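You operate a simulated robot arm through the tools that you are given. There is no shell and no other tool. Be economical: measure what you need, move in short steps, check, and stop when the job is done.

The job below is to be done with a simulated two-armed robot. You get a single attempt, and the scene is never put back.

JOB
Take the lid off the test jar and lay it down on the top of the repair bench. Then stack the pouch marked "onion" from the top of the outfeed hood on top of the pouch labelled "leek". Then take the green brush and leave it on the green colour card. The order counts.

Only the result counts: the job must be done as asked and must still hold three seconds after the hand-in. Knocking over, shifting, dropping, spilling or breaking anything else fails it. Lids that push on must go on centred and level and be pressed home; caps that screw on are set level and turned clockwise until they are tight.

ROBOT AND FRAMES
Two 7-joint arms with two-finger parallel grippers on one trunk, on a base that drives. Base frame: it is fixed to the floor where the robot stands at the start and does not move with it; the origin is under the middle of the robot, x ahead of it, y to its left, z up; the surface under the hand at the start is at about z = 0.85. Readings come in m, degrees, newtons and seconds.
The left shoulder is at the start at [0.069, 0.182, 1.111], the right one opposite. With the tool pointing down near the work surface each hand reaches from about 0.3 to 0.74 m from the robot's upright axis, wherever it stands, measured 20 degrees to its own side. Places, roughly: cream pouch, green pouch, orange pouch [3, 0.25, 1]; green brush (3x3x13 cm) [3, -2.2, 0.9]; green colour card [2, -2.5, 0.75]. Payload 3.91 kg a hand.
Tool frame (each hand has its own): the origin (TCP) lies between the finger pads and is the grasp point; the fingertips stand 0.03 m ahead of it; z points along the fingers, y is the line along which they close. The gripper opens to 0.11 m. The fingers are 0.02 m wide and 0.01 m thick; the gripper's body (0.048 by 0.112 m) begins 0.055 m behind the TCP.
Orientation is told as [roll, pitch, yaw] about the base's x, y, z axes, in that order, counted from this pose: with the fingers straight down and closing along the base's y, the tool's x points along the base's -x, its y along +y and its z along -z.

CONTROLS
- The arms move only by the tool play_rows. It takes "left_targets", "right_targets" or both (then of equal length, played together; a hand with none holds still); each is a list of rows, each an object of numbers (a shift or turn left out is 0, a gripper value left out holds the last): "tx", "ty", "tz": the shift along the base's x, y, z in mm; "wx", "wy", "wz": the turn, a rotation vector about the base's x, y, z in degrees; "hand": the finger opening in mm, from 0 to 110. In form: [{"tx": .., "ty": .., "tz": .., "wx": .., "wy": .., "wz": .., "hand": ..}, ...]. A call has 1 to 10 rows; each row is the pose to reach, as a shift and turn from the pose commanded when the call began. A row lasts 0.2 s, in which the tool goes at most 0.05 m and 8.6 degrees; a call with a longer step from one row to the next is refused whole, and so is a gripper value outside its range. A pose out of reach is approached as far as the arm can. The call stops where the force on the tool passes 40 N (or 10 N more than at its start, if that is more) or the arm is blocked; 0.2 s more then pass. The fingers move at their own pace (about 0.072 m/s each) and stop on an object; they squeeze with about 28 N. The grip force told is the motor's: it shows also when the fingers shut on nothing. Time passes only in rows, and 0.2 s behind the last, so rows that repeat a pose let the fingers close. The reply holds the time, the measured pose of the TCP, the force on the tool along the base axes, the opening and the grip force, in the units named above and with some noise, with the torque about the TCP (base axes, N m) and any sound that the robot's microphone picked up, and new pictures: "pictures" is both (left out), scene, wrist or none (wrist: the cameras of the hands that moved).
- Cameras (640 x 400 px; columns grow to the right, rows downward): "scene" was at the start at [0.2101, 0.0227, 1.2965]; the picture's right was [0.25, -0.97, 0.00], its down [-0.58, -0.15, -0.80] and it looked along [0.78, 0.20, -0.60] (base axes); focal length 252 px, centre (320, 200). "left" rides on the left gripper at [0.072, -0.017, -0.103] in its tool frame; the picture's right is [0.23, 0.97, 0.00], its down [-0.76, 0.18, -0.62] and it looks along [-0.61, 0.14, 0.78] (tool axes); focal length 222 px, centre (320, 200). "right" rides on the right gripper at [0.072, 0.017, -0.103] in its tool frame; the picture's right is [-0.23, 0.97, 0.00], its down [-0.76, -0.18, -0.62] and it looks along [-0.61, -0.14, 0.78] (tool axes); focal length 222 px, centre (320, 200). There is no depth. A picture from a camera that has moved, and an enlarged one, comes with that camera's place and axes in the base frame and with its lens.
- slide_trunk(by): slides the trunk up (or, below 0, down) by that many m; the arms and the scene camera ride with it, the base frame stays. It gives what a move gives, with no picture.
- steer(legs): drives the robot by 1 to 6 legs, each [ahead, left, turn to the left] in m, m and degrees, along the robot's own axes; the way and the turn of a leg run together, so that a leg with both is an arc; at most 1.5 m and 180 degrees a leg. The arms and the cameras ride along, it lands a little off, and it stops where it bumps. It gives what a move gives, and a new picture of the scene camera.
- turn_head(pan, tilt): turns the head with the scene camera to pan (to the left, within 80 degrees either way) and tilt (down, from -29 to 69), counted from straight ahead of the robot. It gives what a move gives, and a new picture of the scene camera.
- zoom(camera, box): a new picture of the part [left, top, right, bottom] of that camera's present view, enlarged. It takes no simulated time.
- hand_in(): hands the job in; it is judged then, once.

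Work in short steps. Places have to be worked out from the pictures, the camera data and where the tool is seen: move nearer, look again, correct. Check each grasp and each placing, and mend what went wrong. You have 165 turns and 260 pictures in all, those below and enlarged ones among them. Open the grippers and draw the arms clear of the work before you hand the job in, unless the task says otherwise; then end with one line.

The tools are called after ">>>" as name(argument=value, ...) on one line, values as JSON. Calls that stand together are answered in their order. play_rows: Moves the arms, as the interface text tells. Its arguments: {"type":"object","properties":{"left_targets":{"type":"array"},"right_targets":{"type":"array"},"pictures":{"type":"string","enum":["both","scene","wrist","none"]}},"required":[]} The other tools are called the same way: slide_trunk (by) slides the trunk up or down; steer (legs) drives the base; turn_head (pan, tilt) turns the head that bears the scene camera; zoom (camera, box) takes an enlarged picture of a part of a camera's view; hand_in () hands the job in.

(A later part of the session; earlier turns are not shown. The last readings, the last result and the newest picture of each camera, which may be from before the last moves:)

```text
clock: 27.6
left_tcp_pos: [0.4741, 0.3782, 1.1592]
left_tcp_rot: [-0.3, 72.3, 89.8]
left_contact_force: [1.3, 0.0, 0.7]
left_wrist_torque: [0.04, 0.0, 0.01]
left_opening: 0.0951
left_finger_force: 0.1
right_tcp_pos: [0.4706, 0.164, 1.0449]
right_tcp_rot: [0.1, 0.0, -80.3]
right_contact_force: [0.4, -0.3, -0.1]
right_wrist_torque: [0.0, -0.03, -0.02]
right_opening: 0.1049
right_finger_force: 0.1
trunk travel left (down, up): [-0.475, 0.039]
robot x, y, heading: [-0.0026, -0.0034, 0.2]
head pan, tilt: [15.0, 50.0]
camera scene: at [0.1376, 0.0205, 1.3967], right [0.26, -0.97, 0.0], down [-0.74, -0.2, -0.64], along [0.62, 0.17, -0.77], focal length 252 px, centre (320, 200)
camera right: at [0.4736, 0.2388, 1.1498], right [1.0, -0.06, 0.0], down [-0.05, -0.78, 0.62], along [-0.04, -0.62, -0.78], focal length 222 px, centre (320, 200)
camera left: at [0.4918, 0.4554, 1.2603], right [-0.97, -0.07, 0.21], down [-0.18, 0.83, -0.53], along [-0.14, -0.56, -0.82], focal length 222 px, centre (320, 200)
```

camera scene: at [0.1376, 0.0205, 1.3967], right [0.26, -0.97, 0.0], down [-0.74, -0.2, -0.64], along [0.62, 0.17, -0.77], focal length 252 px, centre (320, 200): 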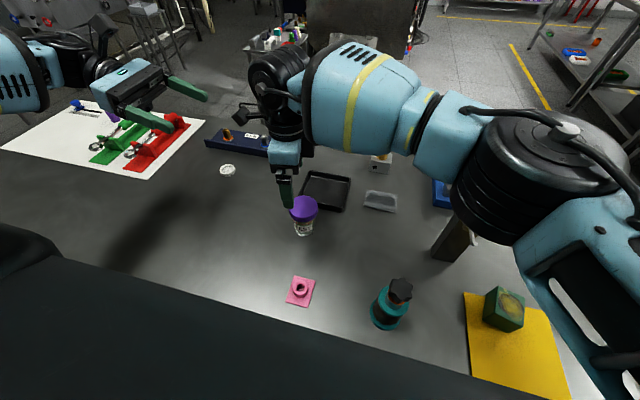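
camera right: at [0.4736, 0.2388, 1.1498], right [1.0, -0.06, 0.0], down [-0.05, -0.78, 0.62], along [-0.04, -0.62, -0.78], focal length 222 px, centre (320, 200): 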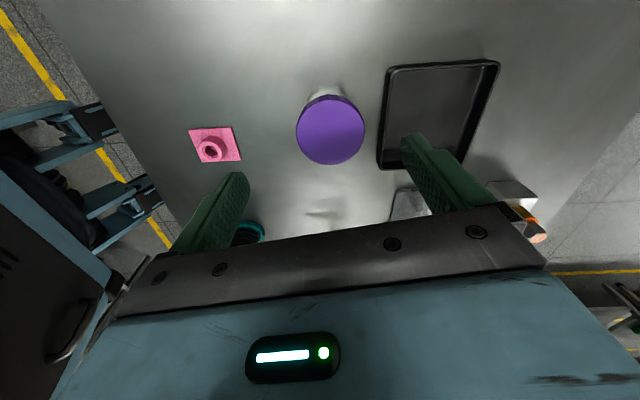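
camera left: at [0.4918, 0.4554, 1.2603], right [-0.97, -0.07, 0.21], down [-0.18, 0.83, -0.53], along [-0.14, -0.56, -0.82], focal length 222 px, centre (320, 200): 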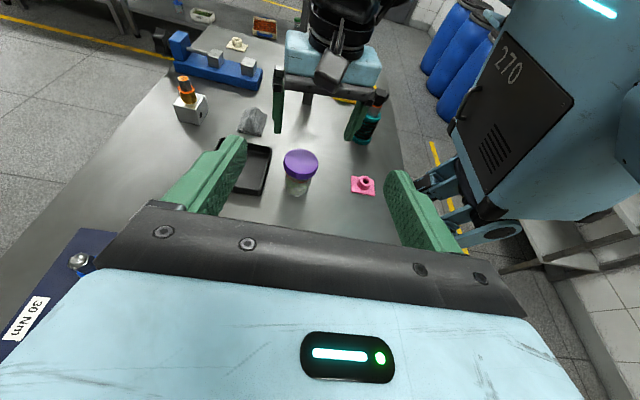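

Both arms are clear now. The right camera puts the lid at [0.478, 0.157]. I bring the left hand down on the jar's left side with the fingers 80 mm apart, stopping short of the jar.

>>> play_rows(left_targets=[{"ty": -20, "tz": -40, "hand": 80}, {"ty": -40, "tz": -80}, {"ty": -60, "tz": -120}, {"ty": -80, "tz": -160}, {"tx": 3, "ty": -90, "tz": -200}, {"tx": 3, "ty": -90, "tz": -240}, {"tx": 3, "ty": -90, "tz": -265}, {"tx": 3, "ty": -90, "tz": -278}, {"tx": 3, "ty": -90, "tz": -278}])

```text
clock: 29.6
left_tcp_pos: [0.4674, 0.2855, 0.9019]
left_tcp_rot: [-0.3, 71.9, 89.6]
left_contact_force: [0.6, -0.6, -0.2]
left_wrist_torque: [0.03, 0.01, -0.04]
left_opening: 0.0799
left_finger_force: 0.0
left hand out of reach, approached as far as the arm can: row 7, 8, 9
right_tcp_pos: [0.4691, 0.1643, 1.047]
right_tcp_rot: [0.1, 0.1, -80.3]
right_contact_force: [0.4, -1.0, -0.6]
right_wrist_torque: [0.0, -0.02, 0.0]
right_opening: 0.1053
right_finger_force: 0.0
trunk travel left (down, up): [-0.475, 0.039]
robot x, y, heading: [0.0034, -0.0018, 0.3]
head pan, tilt: [15.0, 50.0]
camera scene: at [0.1378, 0.0197, 1.3967], right [0.26, -0.97, 0.0], down [-0.74, -0.2, -0.64], along [0.62, 0.17, -0.77], focal length 252 px, centre (320, 200)
camera left: at [0.4849, 0.3615, 1.0026], right [-0.97, -0.07, 0.21], down [-0.18, 0.83, -0.53], along [-0.14, -0.56, -0.82], focal length 222 px, centre (320, 200)
```

scene: 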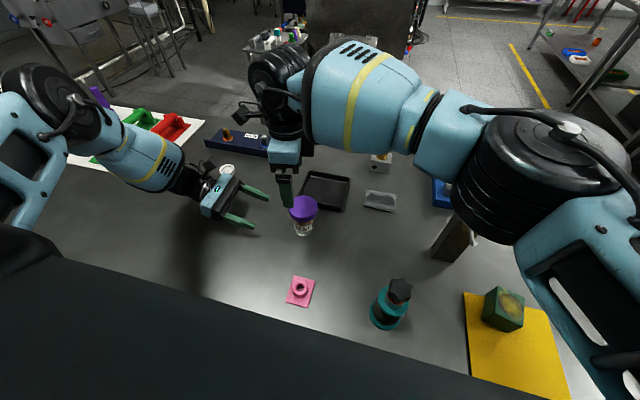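
left: 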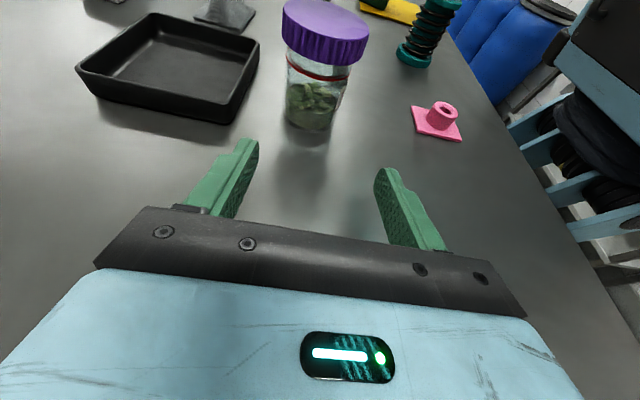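

The left reach ends at z 0.902 with the trunk this high. I lift that hand by 20 mm and lower the trunk by 0.04 m.

>>> play_rows(left_targets=[{"tx": 6, "tz": 20}, {"tx": 8, "tz": 20}], pictures="none")

>>> slide_trunk(by=-0.04)

```text
clock: 30.2
left_tcp_pos: [0.4767, 0.2858, 0.9222]
left_tcp_rot: [-0.3, 71.9, 89.6]
left_contact_force: [-0.1, 0.2, -0.3]
left_wrist_torque: [0.01, 0.01, -0.01]
left_opening: 0.0802
left_finger_force: 0.0
right_tcp_pos: [0.471, 0.1639, 1.0473]
right_tcp_rot: [0.2, 0.0, -80.3]
right_contact_force: [-0.4, 0.2, -0.3]
right_wrist_torque: [0.0, -0.03, -0.03]
right_opening: 0.1053
right_finger_force: 0.0
trunk travel left (down, up): [-0.475, 0.039]
robot x, y, heading: [-0.0008, -0.0009, -0.0]
head pan, tilt: [15.0, 50.0]
```

```text
clock: 31.1
left_tcp_pos: [0.4761, 0.2862, 0.8817]
left_tcp_rot: [-0.4, 72.1, 89.6]
left_contact_force: [-0.3, -0.3, -0.1]
left_wrist_torque: [-0.02, -0.01, -0.03]
left_opening: 0.08
left_finger_force: 0.1
right_tcp_pos: [0.4668, 0.1662, 1.0091]
right_tcp_rot: [0.2, 0.1, -79.9]
right_contact_force: [-0.2, -0.2, -0.1]
right_wrist_torque: [-0.02, -0.02, -0.02]
right_opening: 0.1049
right_finger_force: 0.1
trunk travel left (down, up): [-0.435, 0.079]
robot x, y, heading: [0.0024, 0.002, 0.1]
head pan, tilt: [15.0, 50.0]
```

The left hand is at z 0.882. I slide it forward around the jar body until the jar axis is about 22 mm past the TCP.

>>> play_rows(left_targets=[{"tx": 2, "ty": -30}, {"tx": 2, "ty": -60}, {"tx": 2, "ty": -85}, {"tx": 2, "ty": -104}, {"tx": 2, "ty": -104}])

>>> zoom(camera="scene", box=[240, 160, 360, 260])

```text
clock: 32.3
left_tcp_pos: [0.4769, 0.181, 0.8798]
left_tcp_rot: [-0.3, 72.0, 89.7]
left_contact_force: [0.6, -0.4, 0.7]
left_wrist_torque: [0.02, -0.01, 0.02]
left_opening: 0.0802
left_finger_force: 0.1
right_tcp_pos: [0.4677, 0.1655, 1.0082]
right_tcp_rot: [0.2, 0.2, -80.0]
right_contact_force: [0.0, -0.2, -0.6]
right_wrist_torque: [0.03, 0.0, 0.02]
right_opening: 0.1049
right_finger_force: 0.0
trunk travel left (down, up): [-0.435, 0.079]
robot x, y, heading: [0.0001, 0.0002, -0.1]
head pan, tilt: [15.0, 50.0]
camera scene: at [0.1714, 0.0203, 1.3471], right [0.26, -0.97, 0.0], down [-0.74, -0.2, -0.64], along [0.62, 0.17, -0.77], focal length 252 px, centre (320, 200)
camera left: at [0.495, 0.2586, 0.9827], right [-0.97, -0.07, 0.21], down [-0.18, 0.83, -0.53], along [-0.14, -0.56, -0.82], focal length 222 px, centre (320, 200)
```

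scene: 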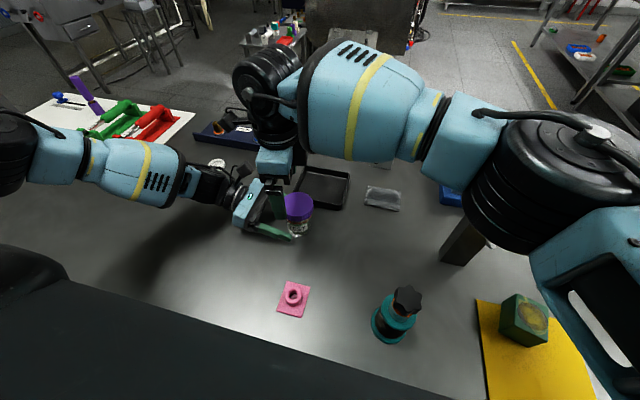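
left: 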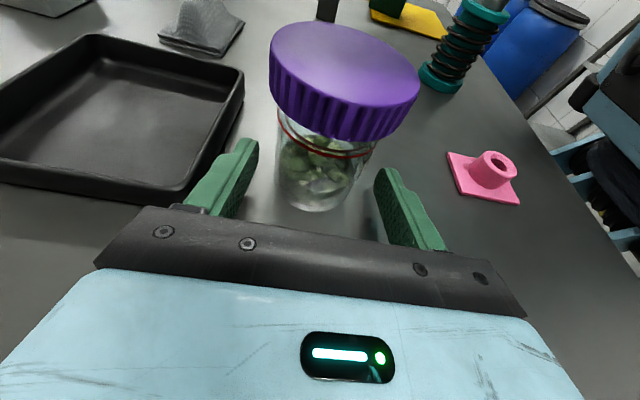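

```text
4.00 times, centred on (300, 210) of scene
camera zoom: at [0.1714, 0.0203, 1.3471], right [0.26, -0.97, 0.0], down [-0.74, -0.2, -0.64], along [0.62, 0.17, -0.77], focal length 1009 px, centre (400, 160)
```

zoom: 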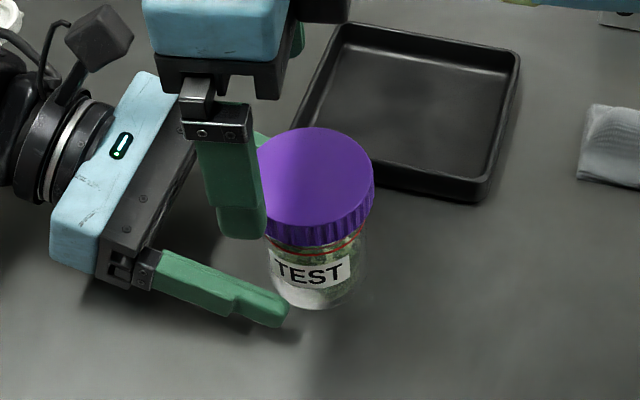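

The fingertips reach about the jar's middle. I go 8 mm further and close the left hand on the jar body, while the right hand moves above the lid and rotates to yaw -55.

>>> play_rows(left_targets=[{"ty": -8}, {"ty": -8, "hand": 40}, {"ty": -8, "hand": 40}, {"ty": -8, "hand": 40}, {"ty": -8, "hand": 40}], right_targets=[{"wz": 8, "tx": 4, "ty": -4}, {"wz": 16, "tx": 9, "ty": -9}, {"wz": 24, "tx": 9, "ty": -9}, {"wz": 24, "tx": 9, "ty": -9}, {"wz": 24, "tx": 9, "ty": -9}])

>>> zoom(camera="scene", box=[240, 160, 360, 260])

```text
clock: 33.5
left_tcp_pos: [0.4777, 0.1747, 0.8807]
left_tcp_rot: [-0.3, 72.1, 89.7]
left_contact_force: [-1.4, 0.1, 1.5]
left_wrist_torque: [-0.01, 0.02, -0.02]
left_opening: 0.0558
left_finger_force: 28.3
right_tcp_pos: [0.478, 0.1571, 1.0097]
right_tcp_rot: [0.2, 0.1, -56.0]
right_contact_force: [0.3, 1.0, 0.5]
right_wrist_torque: [0.01, 0.0, 0.03]
right_opening: 0.1052
right_finger_force: 0.1
trunk travel left (down, up): [-0.435, 0.079]
robot x, y, heading: [-0.0007, 0.0017, 0.2]
head pan, tilt: [15.0, 50.0]
camera scene: at [0.1714, 0.02, 1.3471], right [0.26, -0.97, 0.0], down [-0.74, -0.2, -0.64], along [0.62, 0.17, -0.77], focal length 252 px, centre (320, 200)
camera right: at [0.4499, 0.2265, 1.1125], right [0.93, 0.36, 0.0], down [0.28, -0.73, 0.62], along [0.22, -0.58, -0.78], focal length 222 px, centre (320, 200)
camera left: at [0.4955, 0.2508, 0.9829], right [-0.97, -0.07, 0.21], down [-0.18, 0.83, -0.53], along [-0.14, -0.56, -0.82], focal length 222 px, centre (320, 200)
```

scene: 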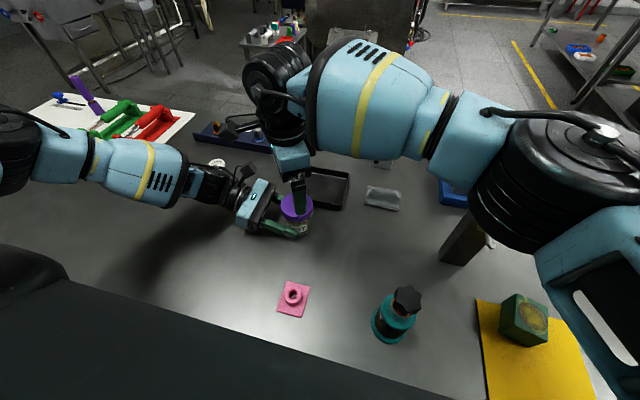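
right: 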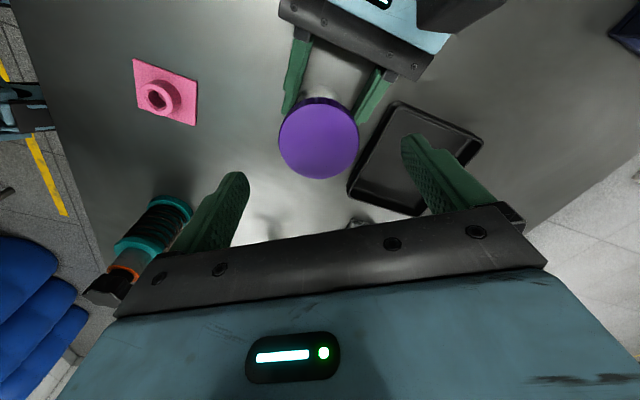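
left: 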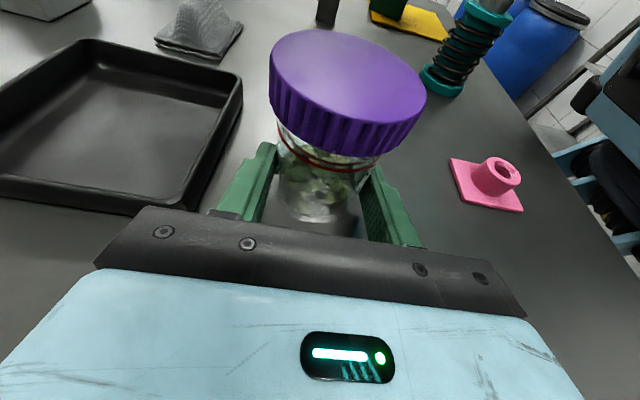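

```text
4.00 times, centred on (300, 210) of scene
camera zoom: at [0.1714, 0.02, 1.3471], right [0.26, -0.97, 0.0], down [-0.74, -0.2, -0.64], along [0.62, 0.17, -0.77], focal length 1009 px, centre (400, 160)
```

zoom: 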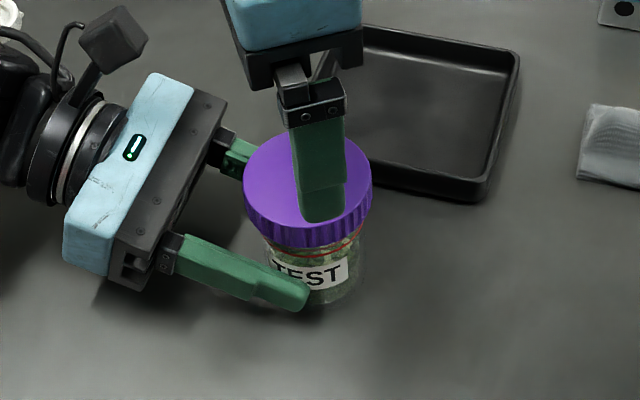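

The jar is held at 55.8 mm opening. I lower the right hand to z 0.948 and grip the lid.

>>> play_rows(right_targets=[{"tx": -2, "tz": -25}, {"tx": -2, "tz": -48}, {"tx": -2, "tz": -62}, {"tx": -2, "tz": -62, "hand": 60}, {"tx": -2, "tz": -62, "hand": 60}, {"tx": -2, "tz": -62, "hand": 60}, {"tx": -2, "tz": -62, "hand": 60}])

>>> zoom(camera="scene", box=[240, 160, 360, 260])

```text
clock: 35.1
left_tcp_pos: [0.4772, 0.1744, 0.8812]
left_tcp_rot: [-0.3, 72.0, 89.7]
left_contact_force: [1.0, 1.4, 1.6]
left_wrist_torque: [-0.15, 0.16, 0.0]
left_opening: 0.0559
left_finger_force: 27.4
right_tcp_pos: [0.4735, 0.1572, 0.9461]
right_tcp_rot: [0.2, 0.1, -56.1]
right_contact_force: [-1.4, -1.4, -0.8]
right_wrist_torque: [-0.03, 0.01, -0.02]
right_opening: 0.0644
right_finger_force: 27.9
trunk travel left (down, up): [-0.435, 0.079]
robot x, y, heading: [-0.0017, 0.0012, -0.0]
head pan, tilt: [15.0, 50.0]
camera scene: at [0.1713, 0.02, 1.3471], right [0.26, -0.97, 0.0], down [-0.74, -0.2, -0.64], along [0.62, 0.17, -0.77], focal length 252 px, centre (320, 200)
camera right: at [0.4477, 0.2266, 1.0501], right [0.93, 0.36, 0.0], down [0.28, -0.73, 0.62], along [0.22, -0.58, -0.78], focal length 222 px, centre (320, 200)
```

scene: 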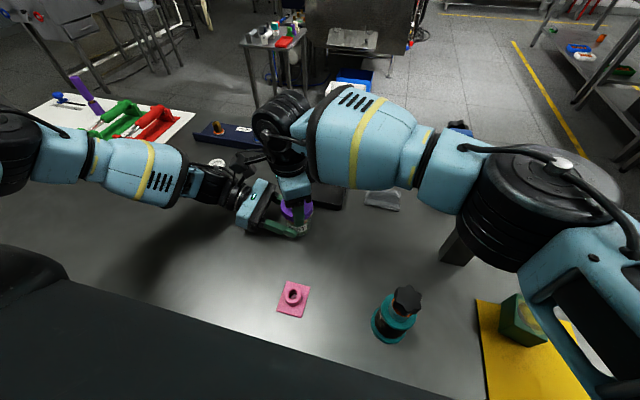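
right: 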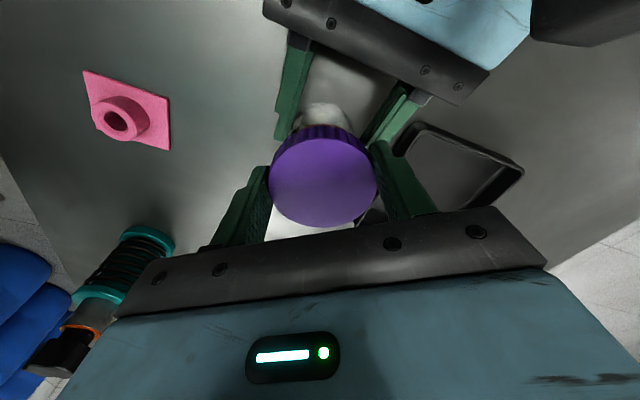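

```text
4.00 times, centred on (300, 210) of scene
camera zoom: at [0.1713, 0.02, 1.3471], right [0.26, -0.97, 0.0], down [-0.74, -0.2, -0.64], along [0.62, 0.17, -0.77], focal length 1009 px, centre (400, 160)
```

zoom: 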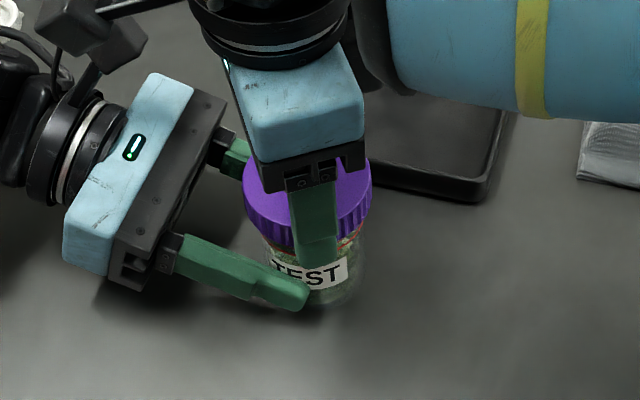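

Both grips are firm. I turn the lid 56° counter-clockwise while watching the forces.

>>> play_rows(right_targets=[{"wz": 7}, {"wz": 14}, {"wz": 21}, {"wz": 28}, {"wz": 35}, {"wz": 42}, {"wz": 49}, {"wz": 56}], pictures="wrist")

>>> zoom(camera="scene", box=[240, 160, 360, 260])

```text
clock: 36.9
left_tcp_pos: [0.4795, 0.1746, 0.8827]
left_tcp_rot: [-0.4, 71.9, 89.7]
left_contact_force: [20.5, 8.7, -4.3]
left_wrist_torque: [-0.19, 0.48, 0.41]
left_opening: 0.0543
left_finger_force: 27.6
right_tcp_pos: [0.4729, 0.1576, 0.9457]
right_tcp_rot: [0.3, 0.2, 0.4]
right_contact_force: [-21.0, -9.5, 8.3]
right_wrist_torque: [-0.39, 0.68, -0.07]
right_opening: 0.0644
right_finger_force: 27.7
trunk travel left (down, up): [-0.435, 0.079]
robot x, y, heading: [-0.0013, 0.0008, -0.0]
head pan, tilt: [15.0, 50.0]
camera right: at [0.401, 0.1731, 1.0505], right [0.22, 0.97, 0.0], down [0.76, -0.18, 0.62], along [0.61, -0.14, -0.78], focal length 222 px, centre (320, 200)
```

right: 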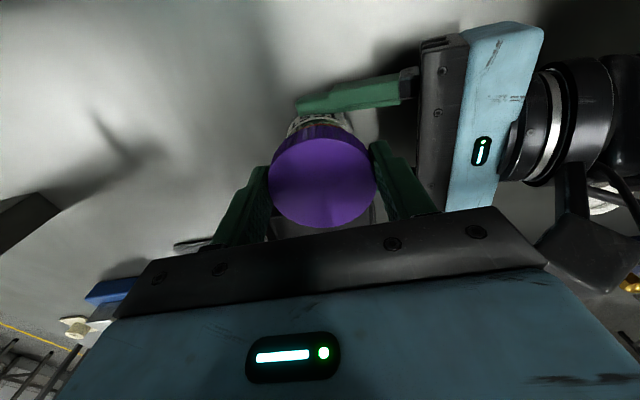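

```text
4.00 times, centred on (300, 210) of scene
camera zoom: at [0.1711, 0.0198, 1.3472], right [0.26, -0.97, 0.0], down [-0.74, -0.2, -0.64], along [0.62, 0.17, -0.77], focal length 1009 px, centre (400, 160)
```

zoom: 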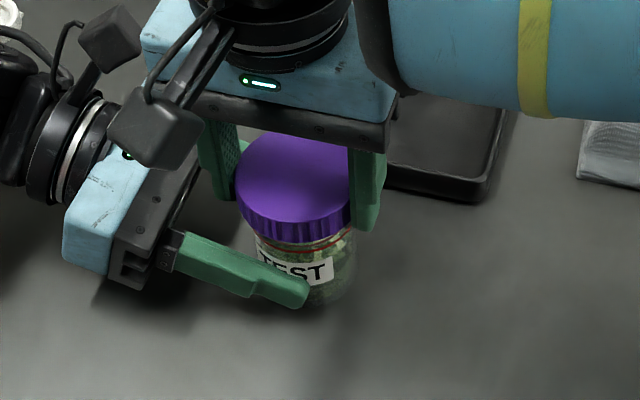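

The jar label hardly moved, so the lid turned relative to the jar. I regrip by opening, turning back and closing.

>>> play_rows(right_targets=[{"hand": 85}, {"hand": 85}, {"wz": -8}, {"wz": -16}, {"wz": -24}, {"wz": -32}, {"wz": -40}, {"wz": -48}, {"wz": -56}, {"wz": -60}], pictures="wrist")

```text
clock: 39.1
left_tcp_pos: [0.4789, 0.1747, 0.8818]
left_tcp_rot: [-0.1, 72.0, 89.8]
left_contact_force: [0.0, 0.0, 1.8]
left_wrist_torque: [0.02, 0.04, 0.01]
left_opening: 0.0543
left_finger_force: 28.0
right_tcp_pos: [0.4747, 0.1575, 0.9459]
right_tcp_rot: [0.2, 0.1, -60.1]
right_contact_force: [0.4, 0.9, -1.1]
right_wrist_torque: [0.02, -0.01, 0.0]
right_opening: 0.0851
right_finger_force: 0.1
trunk travel left (down, up): [-0.435, 0.079]
robot x, y, heading: [0.0011, 0.0001, 0.2]
head pan, tilt: [15.0, 50.0]
camera right: at [0.4528, 0.228, 1.0497], right [0.96, 0.29, 0.0], down [0.22, -0.75, 0.62], along [0.18, -0.59, -0.78], focal length 222 px, centre (320, 200)
```

right: 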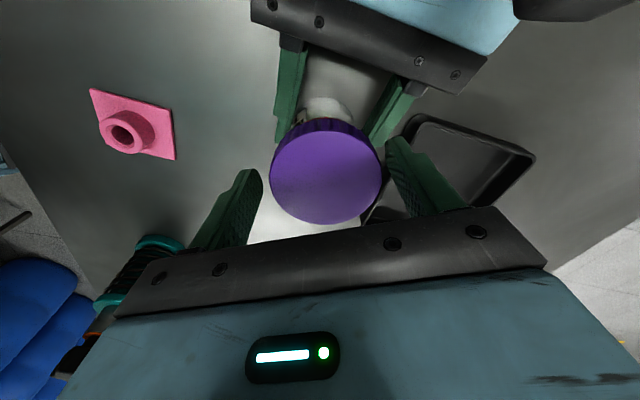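

I centre on the lid, which is about 2–3 mm off, then close and turn again.

>>> play_rows(right_targets=[{"tx": 2, "ty": 2, "hand": 60}, {"tx": 2, "ty": 2, "hand": 60}, {"tx": 2, "ty": 2, "wz": 7.5, "tz": 0}, {"tx": 2, "ty": 2, "wz": 15}, {"tx": 2, "ty": 2, "wz": 22.5}, {"tx": 2, "ty": 2, "wz": 30}, {"tx": 2, "ty": 2, "wz": 37.5}, {"tx": 2, "ty": 2, "wz": 45}, {"tx": 2, "ty": 2, "wz": 52.5}, {"tx": 2, "ty": 2, "wz": 60}], pictures="wrist")

>>> zoom(camera="scene", box=[240, 160, 360, 260])

```text
clock: 41.3
left_tcp_pos: [0.478, 0.1744, 0.882]
left_tcp_rot: [-0.2, 71.9, 89.8]
left_contact_force: [8.6, 19.1, -0.2]
left_wrist_torque: [-0.17, 0.23, 0.24]
left_opening: 0.0539
left_finger_force: 28.1
right_tcp_pos: [0.4754, 0.1573, 0.9458]
right_tcp_rot: [-0.1, 0.2, 0.2]
right_contact_force: [-6.7, -18.8, 8.6]
right_wrist_torque: [-0.73, 0.26, -0.09]
right_opening: 0.0653
right_finger_force: 27.9
trunk travel left (down, up): [-0.435, 0.079]
robot x, y, heading: [-0.0037, -0.001, 0.0]
head pan, tilt: [15.0, 50.0]
camera right: at [0.4038, 0.1746, 1.0501], right [0.22, 0.97, 0.0], down [0.76, -0.18, 0.62], along [0.61, -0.14, -0.78], focal length 222 px, centre (320, 200)
```

right: 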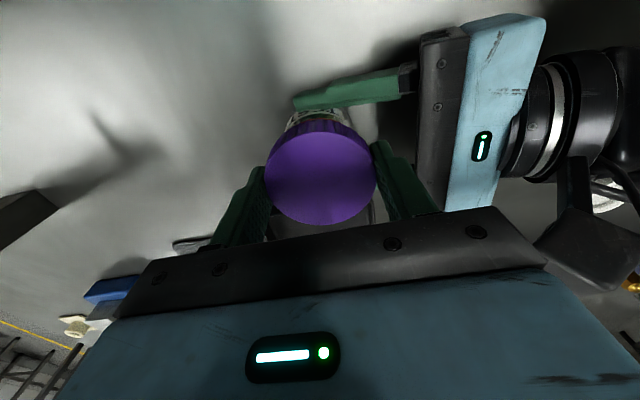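

```text
4.00 times, centred on (300, 210) of scene
camera zoom: at [0.171, 0.02, 1.3471], right [0.26, -0.97, 0.0], down [-0.74, -0.2, -0.64], along [0.62, 0.17, -0.77], focal length 1009 px, centre (400, 160)
```

zoom: 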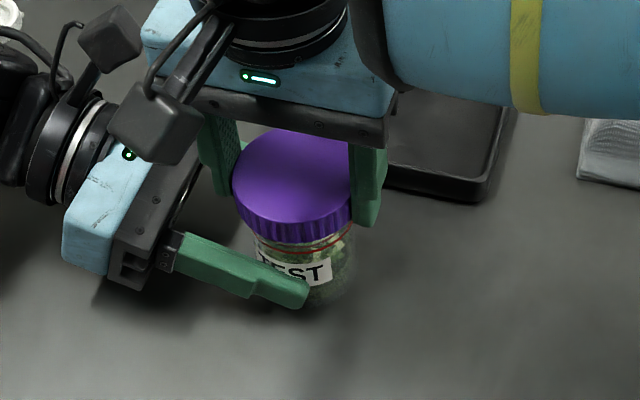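

The lid is turning and seems to be rising, since it pushes the right hand up with 8 N. I repeat the cycle.

>>> play_rows(right_targets=[{"hand": 85}, {"hand": 85}, {"wz": -8}, {"wz": -16}, {"wz": -24}, {"wz": -32}, {"wz": -40}, {"wz": -48}, {"wz": -56, "tz": 1}, {"wz": -60, "tz": 1}], pictures="none")

>>> play_rows(right_targets=[{"hand": 60}, {"hand": 60}, {"wz": 7.5}, {"wz": 15, "tz": 0.5}, {"wz": 22.5, "tz": 0.5}, {"wz": 30, "tz": 1}, {"wz": 37.5, "tz": 1}, {"wz": 45, "tz": 1.5}, {"wz": 52.5, "tz": 1.5}, {"wz": 60, "tz": 2}], pictures="wrist")

>>> zoom(camera="scene", box=[240, 160, 360, 260])

```text
clock: 43.5
left_tcp_pos: [0.4778, 0.1732, 0.8811]
left_tcp_rot: [-0.3, 72.0, 89.7]
left_contact_force: [-0.6, 0.7, 1.8]
left_wrist_torque: [0.03, 0.0, 0.0]
left_opening: 0.0544
left_finger_force: 27.9
right_tcp_pos: [0.4768, 0.1593, 0.947]
right_tcp_rot: [0.1, 0.1, -60.2]
right_contact_force: [-0.4, -0.5, 0.4]
right_wrist_torque: [0.0, 0.0, -0.03]
right_opening: 0.0849
right_finger_force: 0.1
trunk travel left (down, up): [-0.435, 0.079]
robot x, y, heading: [-0.0016, 0.0024, -0.1]
head pan, tilt: [15.0, 50.0]
```

```text
clock: 45.7
left_tcp_pos: [0.4784, 0.1742, 0.8828]
left_tcp_rot: [-0.2, 71.9, 89.8]
left_contact_force: [5.8, 2.8, 2.6]
left_wrist_torque: [-0.04, 0.18, 0.17]
left_opening: 0.0544
left_finger_force: 28.5
right_tcp_pos: [0.477, 0.1591, 0.95]
right_tcp_rot: [0.1, 0.1, 0.1]
right_contact_force: [-4.2, -2.7, 0.6]
right_wrist_torque: [-0.07, 0.15, -0.09]
right_opening: 0.0648
right_finger_force: 28.2
trunk travel left (down, up): [-0.435, 0.079]
robot x, y, heading: [0.0001, 0.0033, 0.2]
head pan, tilt: [15.0, 50.0]
camera right: at [0.4037, 0.1749, 1.0533], right [0.22, 0.97, 0.0], down [0.76, -0.18, 0.62], along [0.61, -0.14, -0.78], focal length 222 px, centre (320, 200)
```

right: 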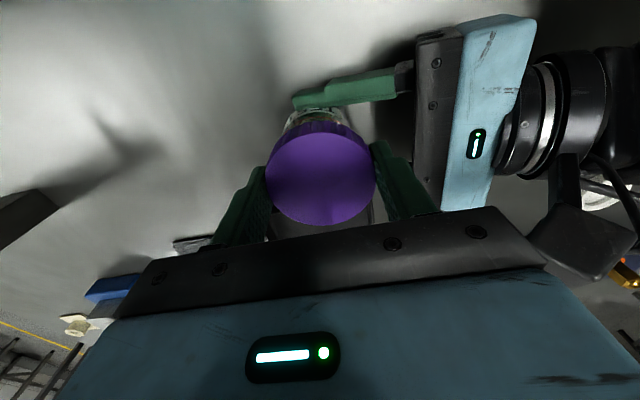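

```text
4.00 times, centred on (300, 210) of scene
camera zoom: at [0.1714, 0.02, 1.3471], right [0.26, -0.97, 0.0], down [-0.74, -0.2, -0.64], along [0.62, 0.17, -0.77], focal length 1009 px, centre (400, 160)
```

zoom: 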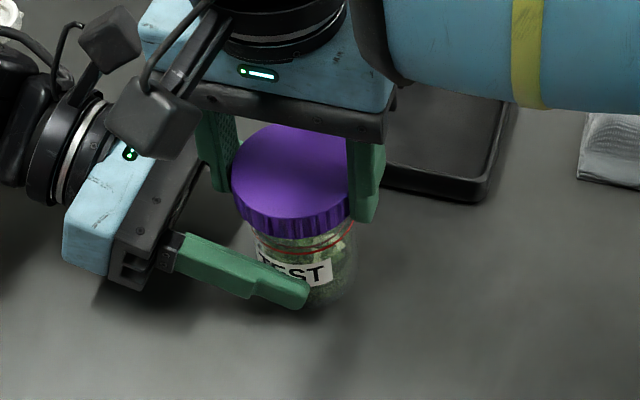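

The gap under the lid is growing after about 175° of turn. I test with a small 3 mm lift.

>>> play_rows(right_targets=[{"tz": 1}, {"tz": 2}, {"tz": 3}, {"tz": 3}], pictures="none")

```text
clock: 46.7
left_tcp_pos: [0.4786, 0.1746, 0.8822]
left_tcp_rot: [-0.3, 72.0, 89.8]
left_contact_force: [5.3, 7.3, 5.7]
left_wrist_torque: [-0.49, 0.28, 0.04]
left_opening: 0.0543
left_finger_force: 28.3
right_tcp_pos: [0.4768, 0.1582, 0.9507]
right_tcp_rot: [0.1, 0.1, -0.1]
right_contact_force: [-5.7, -7.1, -4.8]
right_wrist_torque: [-0.02, 0.03, -0.01]
right_opening: 0.0648
right_finger_force: 28.3
trunk travel left (down, up): [-0.435, 0.079]
robot x, y, heading: [0.0005, -0.0036, -0.1]
head pan, tilt: [15.0, 50.0]
```

It still holds. I relax the lift and keep turning from here, another 40°.

>>> play_rows(right_targets=[{"tz": -2}, {"tz": -2, "wz": 8}, {"tz": -2, "wz": 16}, {"tz": -1.5, "wz": 24}, {"tz": -1, "wz": 32}, {"tz": -1, "wz": 40}], pictures="none")

>>> play_rows(right_targets=[{"tz": 1}, {"tz": 2}, {"tz": 3}, {"tz": 3}], pictures="none")

>>> zoom(camera="scene", box=[240, 160, 360, 260])

```text
clock: 48.1
left_tcp_pos: [0.4769, 0.1743, 0.881]
left_tcp_rot: [-0.5, 72.1, 89.7]
left_contact_force: [6.8, 14.0, 3.8]
left_wrist_torque: [-0.64, 0.17, 0.34]
left_opening: 0.0544
left_finger_force: 28.0
right_tcp_pos: [0.4767, 0.1579, 0.9516]
right_tcp_rot: [0.1, 0.2, 40.1]
right_contact_force: [-4.7, -14.9, 0.9]
right_wrist_torque: [-0.37, 0.13, -0.3]
right_opening: 0.0648
right_finger_force: 27.5
trunk travel left (down, up): [-0.435, 0.079]
robot x, y, heading: [-0.0022, 0.0015, 0.2]
head pan, tilt: [15.0, 50.0]
```

```text
clock: 49.1
left_tcp_pos: [0.4773, 0.1727, 0.8808]
left_tcp_rot: [-0.1, 72.1, 89.7]
left_contact_force: [4.0, 8.3, 8.6]
left_wrist_torque: [-0.68, 0.27, 0.06]
left_opening: 0.0544
left_finger_force: 27.8
right_tcp_pos: [0.4771, 0.159, 0.955]
right_tcp_rot: [0.3, -0.1, 40.1]
right_contact_force: [-4.2, -9.8, -6.6]
right_wrist_torque: [-0.1, 0.07, -0.03]
right_opening: 0.0647
right_finger_force: 28.1
trunk travel left (down, up): [-0.435, 0.079]
robot x, y, heading: [0.0019, -0.0013, 0.1]
head pan, tilt: [15.0, 50.0]
```

```text
4.00 times, centred on (300, 210) of scene
camera zoom: at [0.1714, 0.02, 1.3471], right [0.26, -0.97, 0.0], down [-0.74, -0.2, -0.64], along [0.62, 0.17, -0.77], focal length 1009 px, centre (400, 160)
```

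zoom: 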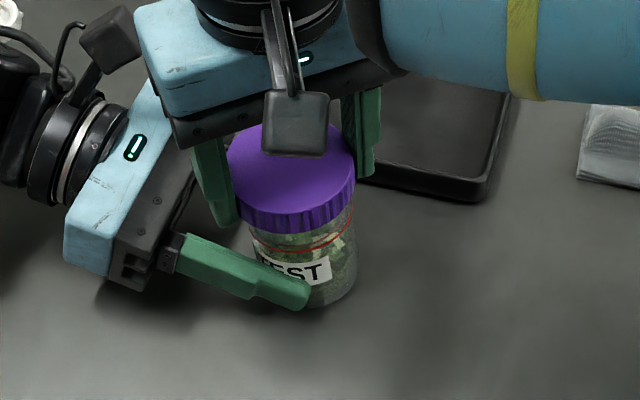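

The lid has visibly risen. I do one more regrip cycle with a larger stroke.

>>> play_rows(right_targets=[{"tz": -3, "hand": 85}, {"tz": -3, "hand": 85}, {"tz": -3, "wz": -8.5}, {"tz": -3, "wz": -17}, {"tz": -3, "wz": -25.5}, {"tz": -3, "wz": -34}, {"tz": -3, "wz": -42.5}, {"tz": -3, "wz": -51}, {"tz": -3, "wz": -59.5}, {"tz": -3, "wz": -68}], pictures="none")

>>> play_rows(right_targets=[{"hand": 60}, {"hand": 60}, {"wz": 8.5}, {"wz": 17, "tz": 0.5}, {"wz": 25.5, "tz": 0.5}, {"wz": 34, "tz": 1}, {"wz": 42.5, "tz": 1}, {"wz": 51, "tz": 1.5}, {"wz": 59.5, "tz": 1.5}, {"wz": 68, "tz": 2}], pictures="none")

>>> play_rows(right_targets=[{"tz": 1}, {"tz": 2}, {"tz": 3}, {"tz": 4}, {"tz": 4}], pictures="none")

>>> zoom(camera="scene", box=[240, 160, 360, 260])

```text
clock: 51.3
left_tcp_pos: [0.4767, 0.1751, 0.8818]
left_tcp_rot: [-0.3, 72.0, 89.8]
left_contact_force: [-1.2, -0.2, 5.4]
left_wrist_torque: [0.04, -0.01, 0.01]
left_opening: 0.0546
left_finger_force: 27.9
right_tcp_pos: [0.4763, 0.1589, 0.9496]
right_tcp_rot: [0.2, 0.0, -28.1]
right_contact_force: [-0.4, -0.4, 0.1]
right_wrist_torque: [0.01, -0.01, -0.04]
right_opening: 0.0852
right_finger_force: 0.0
trunk travel left (down, up): [-0.435, 0.079]
robot x, y, heading: [0.0026, -0.0041, -0.1]
head pan, tilt: [15.0, 50.0]
```

```text
clock: 53.5
left_tcp_pos: [0.4776, 0.1741, 0.8811]
left_tcp_rot: [-0.1, 72.1, 89.7]
left_contact_force: [-3.2, -1.1, 2.4]
left_wrist_torque: [0.06, -0.42, 0.69]
left_opening: 0.056
left_finger_force: 28.3
right_tcp_pos: [0.4785, 0.1593, 0.9534]
right_tcp_rot: [0.2, 0.1, 40.0]
right_contact_force: [3.8, 1.1, -3.4]
right_wrist_torque: [-0.07, 0.17, -0.76]
right_opening: 0.0647
right_finger_force: 28.0
trunk travel left (down, up): [-0.435, 0.079]
robot x, y, heading: [-0.0004, -0.0003, 0.0]
head pan, tilt: [15.0, 50.0]
```

```text
clock: 54.7
left_tcp_pos: [0.4767, 0.1737, 0.8825]
left_tcp_rot: [-0.1, 72.4, 89.4]
left_contact_force: [-15.4, -2.7, 21.3]
left_wrist_torque: [-0.31, -0.42, -0.01]
left_opening: 0.0563
left_finger_force: 27.6
right_tcp_pos: [0.4771, 0.1585, 0.956]
right_tcp_rot: [0.1, 0.0, 40.0]
right_contact_force: [15.8, 2.7, -21.4]
right_wrist_torque: [0.18, -0.69, -0.21]
right_opening: 0.0648
right_finger_force: 27.5
trunk travel left (down, up): [-0.435, 0.079]
robot x, y, heading: [-0.0001, -0.0003, 0.1]
head pan, tilt: [15.0, 50.0]
```

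```text
4.00 times, centred on (300, 210) of scene
camera zoom: at [0.1715, 0.0201, 1.3471], right [0.26, -0.97, 0.0], down [-0.74, -0.2, -0.64], along [0.62, 0.17, -0.77], focal length 1009 px, centre (400, 160)
```

zoom: 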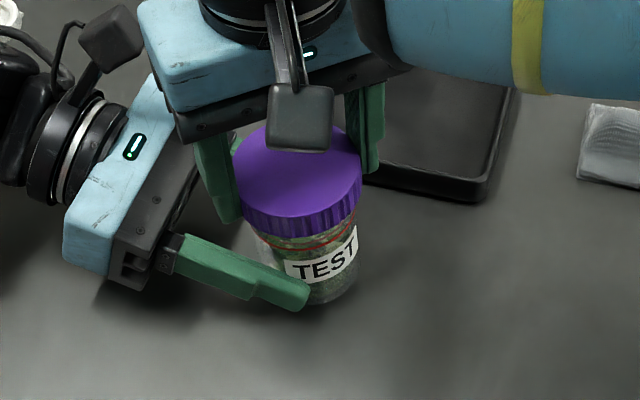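

The torque rose and the jar itself turned in the left grip this time. I look closer before going on.

>>> zoom(camera="scene", box=[280, 180, 340, 240])

>>> zoom(camera="left", box=[240, 10, 440, 240])

>>> zoom(camera="right", box=[220, 80, 440, 240])

```text
6.67 times, centred on (310, 210) of scene
camera zoom: at [0.1715, 0.0201, 1.3471], right [0.26, -0.97, 0.0], down [-0.74, -0.2, -0.64], along [0.62, 0.17, -0.77], focal length 1681 px, centre (387, 133)
```

zoom: 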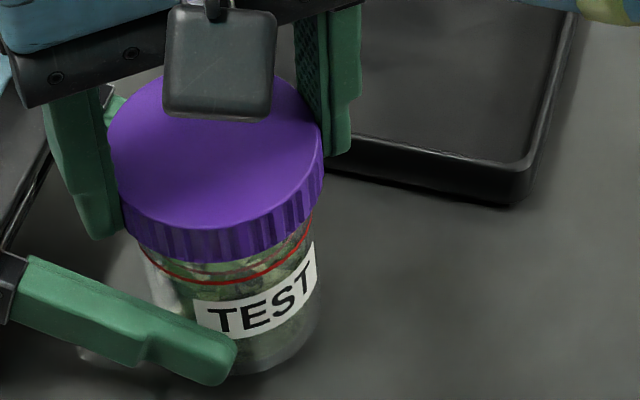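

```text
1.74 times, centred on (340, 125) of left
camera zoom: at [0.4955, 0.2507, 0.9838], right [-0.97, -0.07, 0.22], down [-0.17, 0.83, -0.54], along [-0.14, -0.56, -0.82], focal length 386 px, centre (285, 330)
```

zoom: 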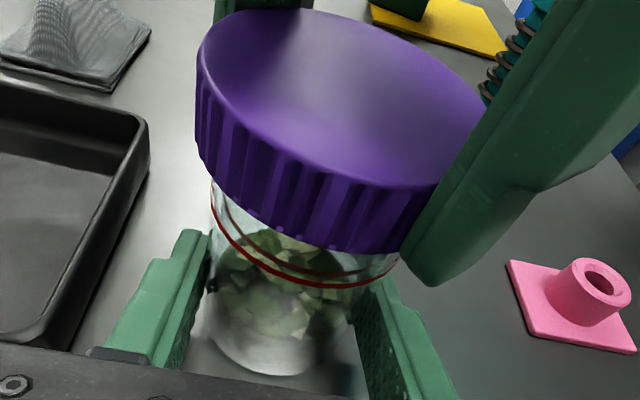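

```text
2.50 times, centred on (330, 160) of right
camera zoom: at [0.4113, 0.1243, 1.0604], right [-0.45, 0.89, 0.0], down [0.7, 0.35, 0.62], along [0.55, 0.28, -0.78], focal length 555 px, centre (295, 300)
```

zoom: 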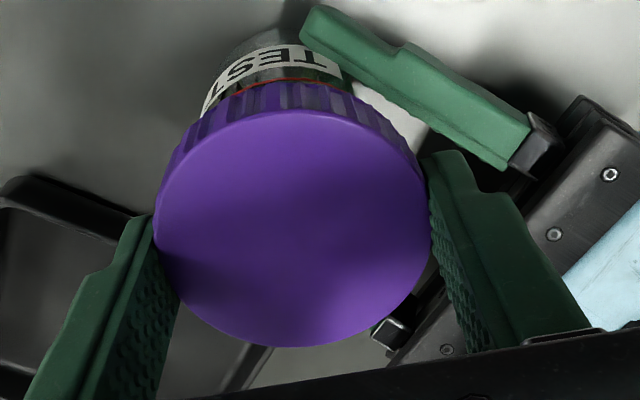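

The lid is still on the thread, and my lift tension probably jammed it so the jar slipped. I open to relax, turn back, regrip and turn with no lift.

>>> play_rows(right_targets=[{"tz": -4, "hand": 85}, {"tz": -4, "hand": 85}, {"tz": -6, "wz": -8.5}, {"tz": -6, "wz": -17}, {"tz": -6, "wz": -25.5}, {"tz": -6, "wz": -34}, {"tz": -6, "wz": -42.5}, {"tz": -6, "wz": -51}, {"tz": -6, "wz": -59.5}, {"tz": -6, "wz": -68}], pictures="wrist")

>>> zoom(camera="scene", box=[280, 180, 340, 240])

```text
clock: 56.9
left_tcp_pos: [0.477, 0.1733, 0.8809]
left_tcp_rot: [-0.2, 72.0, 89.8]
left_contact_force: [-0.2, 0.1, -0.4]
left_wrist_torque: [0.01, 0.0, 0.0]
left_opening: 0.055
left_finger_force: 28.3
right_tcp_pos: [0.4785, 0.158, 0.9512]
right_tcp_rot: [0.1, 0.1, -28.1]
right_contact_force: [0.1, 0.0, 0.2]
right_wrist_torque: [-0.01, -0.01, -0.03]
right_opening: 0.0847
right_finger_force: 0.1
trunk travel left (down, up): [-0.435, 0.079]
robot x, y, heading: [-0.0018, 0.0003, -0.2]
head pan, tilt: [15.0, 50.0]
camera right: at [0.4206, 0.2068, 1.055], right [0.66, 0.75, 0.0], down [0.59, -0.52, 0.62], along [0.47, -0.41, -0.78], focal length 222 px, centre (320, 200)
```

right: 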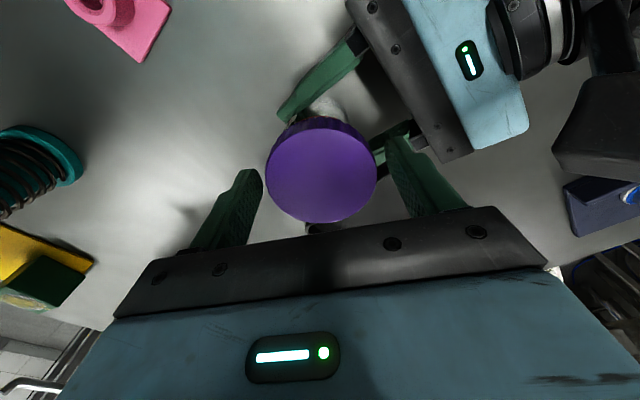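

```text
6.67 times, centred on (310, 210) of scene
camera zoom: at [0.1715, 0.02, 1.3471], right [0.26, -0.97, 0.0], down [-0.74, -0.2, -0.64], along [0.62, 0.17, -0.77], focal length 1681 px, centre (387, 133)
```

zoom: 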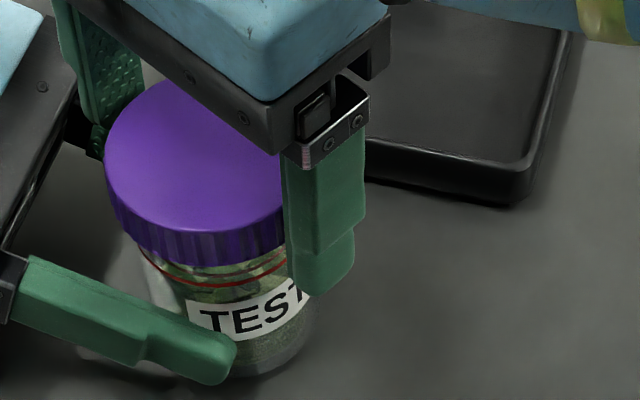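

Now I regrip without lift and turn.

>>> play_rows(right_targets=[{"tx": -2, "ty": 1, "hand": 60}, {"tx": -2, "ty": 1, "hand": 60}, {"tx": -2, "ty": 1, "wz": 8.5}, {"tx": -2, "ty": 1, "wz": 17}, {"tx": -2, "ty": 1, "wz": 25.5}, {"tx": -2, "ty": 1, "wz": 34}, {"tx": -2, "ty": 1, "wz": 42.5}, {"tx": -2, "ty": 1, "wz": 51}, {"tx": -2, "ty": 1, "wz": 59.5}, {"tx": -2, "ty": 1, "wz": 68}], pictures="none")

>>> zoom(camera="scene", box=[280, 180, 340, 240])

>>> zoom(camera="left", box=[240, 10, 440, 240])

```text
clock: 59.1
left_tcp_pos: [0.478, 0.1739, 0.8813]
left_tcp_rot: [-0.4, 72.1, 89.5]
left_contact_force: [3.4, 1.6, 0.0]
left_wrist_torque: [0.12, -0.47, 0.44]
left_opening: 0.0563
left_finger_force: 28.2
right_tcp_pos: [0.474, 0.16, 0.9508]
right_tcp_rot: [0.1, 0.1, 40.1]
right_contact_force: [-3.0, -1.2, -2.2]
right_wrist_torque: [-0.18, 0.7, -0.43]
right_opening: 0.0647
right_finger_force: 28.6
trunk travel left (down, up): [-0.435, 0.079]
robot x, y, heading: [0.004, -0.0039, -0.2]
head pan, tilt: [15.0, 50.0]
```

```text
6.67 times, centred on (310, 210) of scene
camera zoom: at [0.1715, 0.02, 1.3471], right [0.26, -0.97, 0.0], down [-0.74, -0.2, -0.64], along [0.62, 0.17, -0.77], focal length 1681 px, centre (387, 133)
```

zoom: 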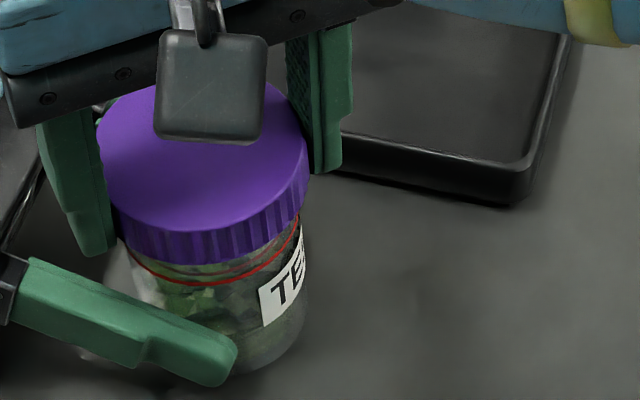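

```text
1.74 times, centred on (340, 125) of left
camera zoom: at [0.4955, 0.2505, 0.983], right [-0.97, -0.07, 0.21], down [-0.18, 0.83, -0.53], along [-0.14, -0.56, -0.82], focal length 386 px, centre (285, 330)
```

zoom: 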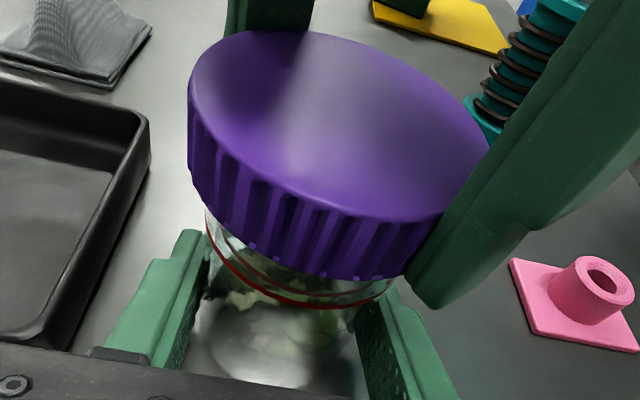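

Re-reading the pictures, the lid rose about 3 mm only when I lifted while twisting, and it came back down when I pushed down. That fits a push-fit lid, with the red line as the seat mark. I now pull straight up in small steps and watch the forces.

>>> play_rows(right_targets=[{"tz": 2}, {"tz": 4}, {"tz": 5}, {"tz": 6}, {"tz": 7}, {"tz": 8}, {"tz": 8}], pictures="none")

>>> zoom(camera="scene", box=[280, 180, 340, 240])

>>> zoom(camera="left", box=[240, 10, 440, 240])

```text
clock: 60.7
left_tcp_pos: [0.4775, 0.1737, 0.8812]
left_tcp_rot: [-0.3, 72.1, 89.8]
left_contact_force: [-7.5, 1.6, 20.0]
left_wrist_torque: [-0.32, -0.34, -0.14]
left_opening: 0.0555
left_finger_force: 28.0
right_tcp_pos: [0.4751, 0.1603, 0.9586]
right_tcp_rot: [0.0, 0.1, 40.1]
right_contact_force: [6.7, -1.5, -20.1]
right_wrist_torque: [-0.13, -0.12, 0.01]
right_opening: 0.0648
right_finger_force: 27.7
trunk travel left (down, up): [-0.435, 0.079]
robot x, y, heading: [0.002, 0.0029, 0.3]
head pan, tilt: [15.0, 50.0]
```

```text
6.67 times, centred on (310, 210) of scene
camera zoom: at [0.1715, 0.02, 1.3471], right [0.26, -0.97, 0.0], down [-0.74, -0.2, -0.64], along [0.62, 0.17, -0.77], focal length 1681 px, centre (387, 133)
```

zoom: 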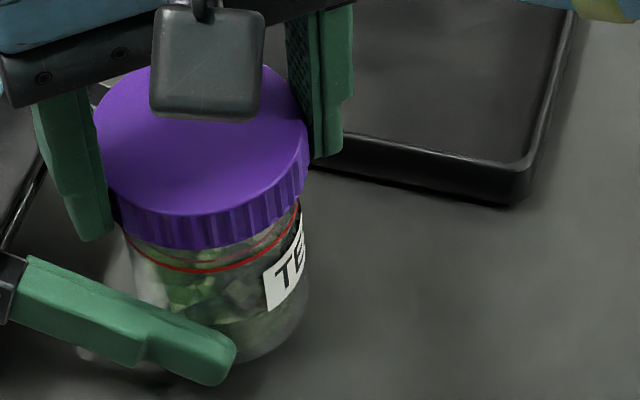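

```text
1.74 times, centred on (340, 125) of left
camera zoom: at [0.4955, 0.251, 0.9829], right [-0.97, -0.07, 0.22], down [-0.18, 0.83, -0.53], along [-0.14, -0.56, -0.82], focal length 386 px, centre (285, 330)
```

zoom: 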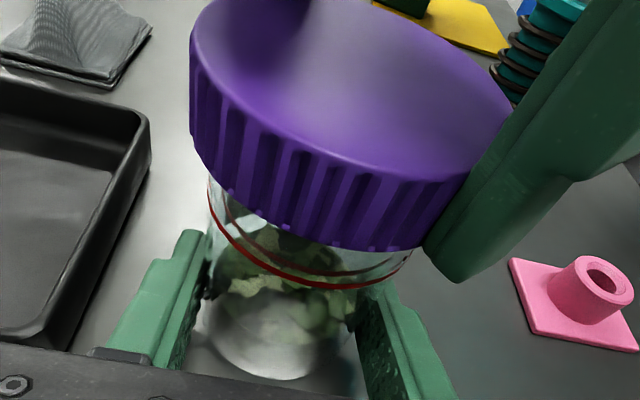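

The jar slid up in the left grip and the lid-to-jar gap did not change. I put the jar back down, then release both hands so it can settle flat.

>>> play_rows(right_targets=[{"tz": -3}, {"tz": -6}, {"tz": -8}, {"tz": -8}, {"tz": -8}, {"tz": -8}, {"tz": -8}, {"tz": -8, "hand": 85}, {"tz": -8, "hand": 85}], left_targets=[{}, {}, {}, {"hand": 70}, {"hand": 70}, {"hand": 70}, {"hand": 70}, {"hand": 70}, {"hand": 70}], pictures="wrist")

>>> zoom(camera="scene", box=[280, 180, 340, 240])

```text
clock: 62.7
left_tcp_pos: [0.4775, 0.1744, 0.8819]
left_tcp_rot: [-0.2, 72.0, 89.8]
left_contact_force: [0.5, -0.3, -0.5]
left_wrist_torque: [0.0, 0.0, 0.0]
left_opening: 0.0696
left_finger_force: 0.1
right_tcp_pos: [0.4744, 0.1597, 0.9516]
right_tcp_rot: [0.1, 0.2, 39.9]
right_contact_force: [-0.5, -0.4, 0.3]
right_wrist_torque: [-0.03, 0.04, 0.0]
right_opening: 0.0849
right_finger_force: 0.1
trunk travel left (down, up): [-0.435, 0.079]
robot x, y, heading: [-0.0002, -0.0011, 0.0]
head pan, tilt: [15.0, 50.0]
camera right: at [0.4079, 0.1255, 1.0557], right [-0.45, 0.89, 0.0], down [0.7, 0.35, 0.62], along [0.55, 0.28, -0.78], focal length 222 px, centre (320, 200)
camera left: at [0.4956, 0.2509, 0.9828], right [-0.97, -0.07, 0.21], down [-0.18, 0.83, -0.53], along [-0.14, -0.56, -0.82], focal length 222 px, centre (320, 200)
```

right: 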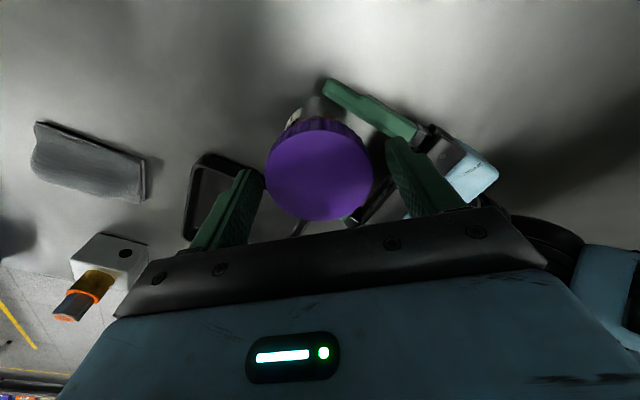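
left: 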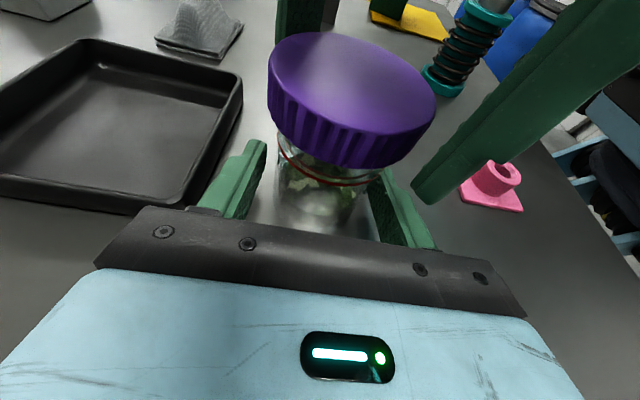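

```text
6.67 times, centred on (310, 210) of scene
camera zoom: at [0.1715, 0.02, 1.3471], right [0.26, -0.97, 0.0], down [-0.74, -0.2, -0.64], along [0.62, 0.17, -0.77], focal length 1681 px, centre (387, 133)
```

zoom: 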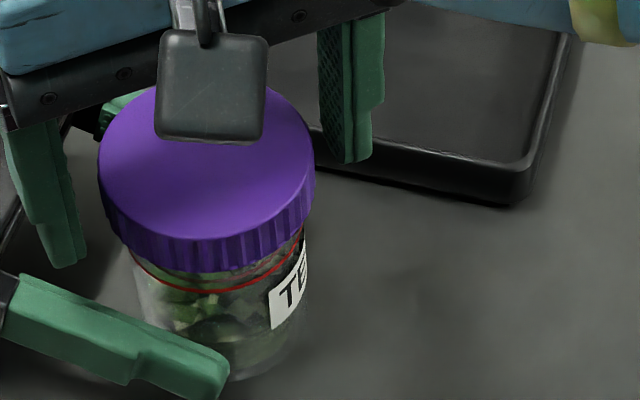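

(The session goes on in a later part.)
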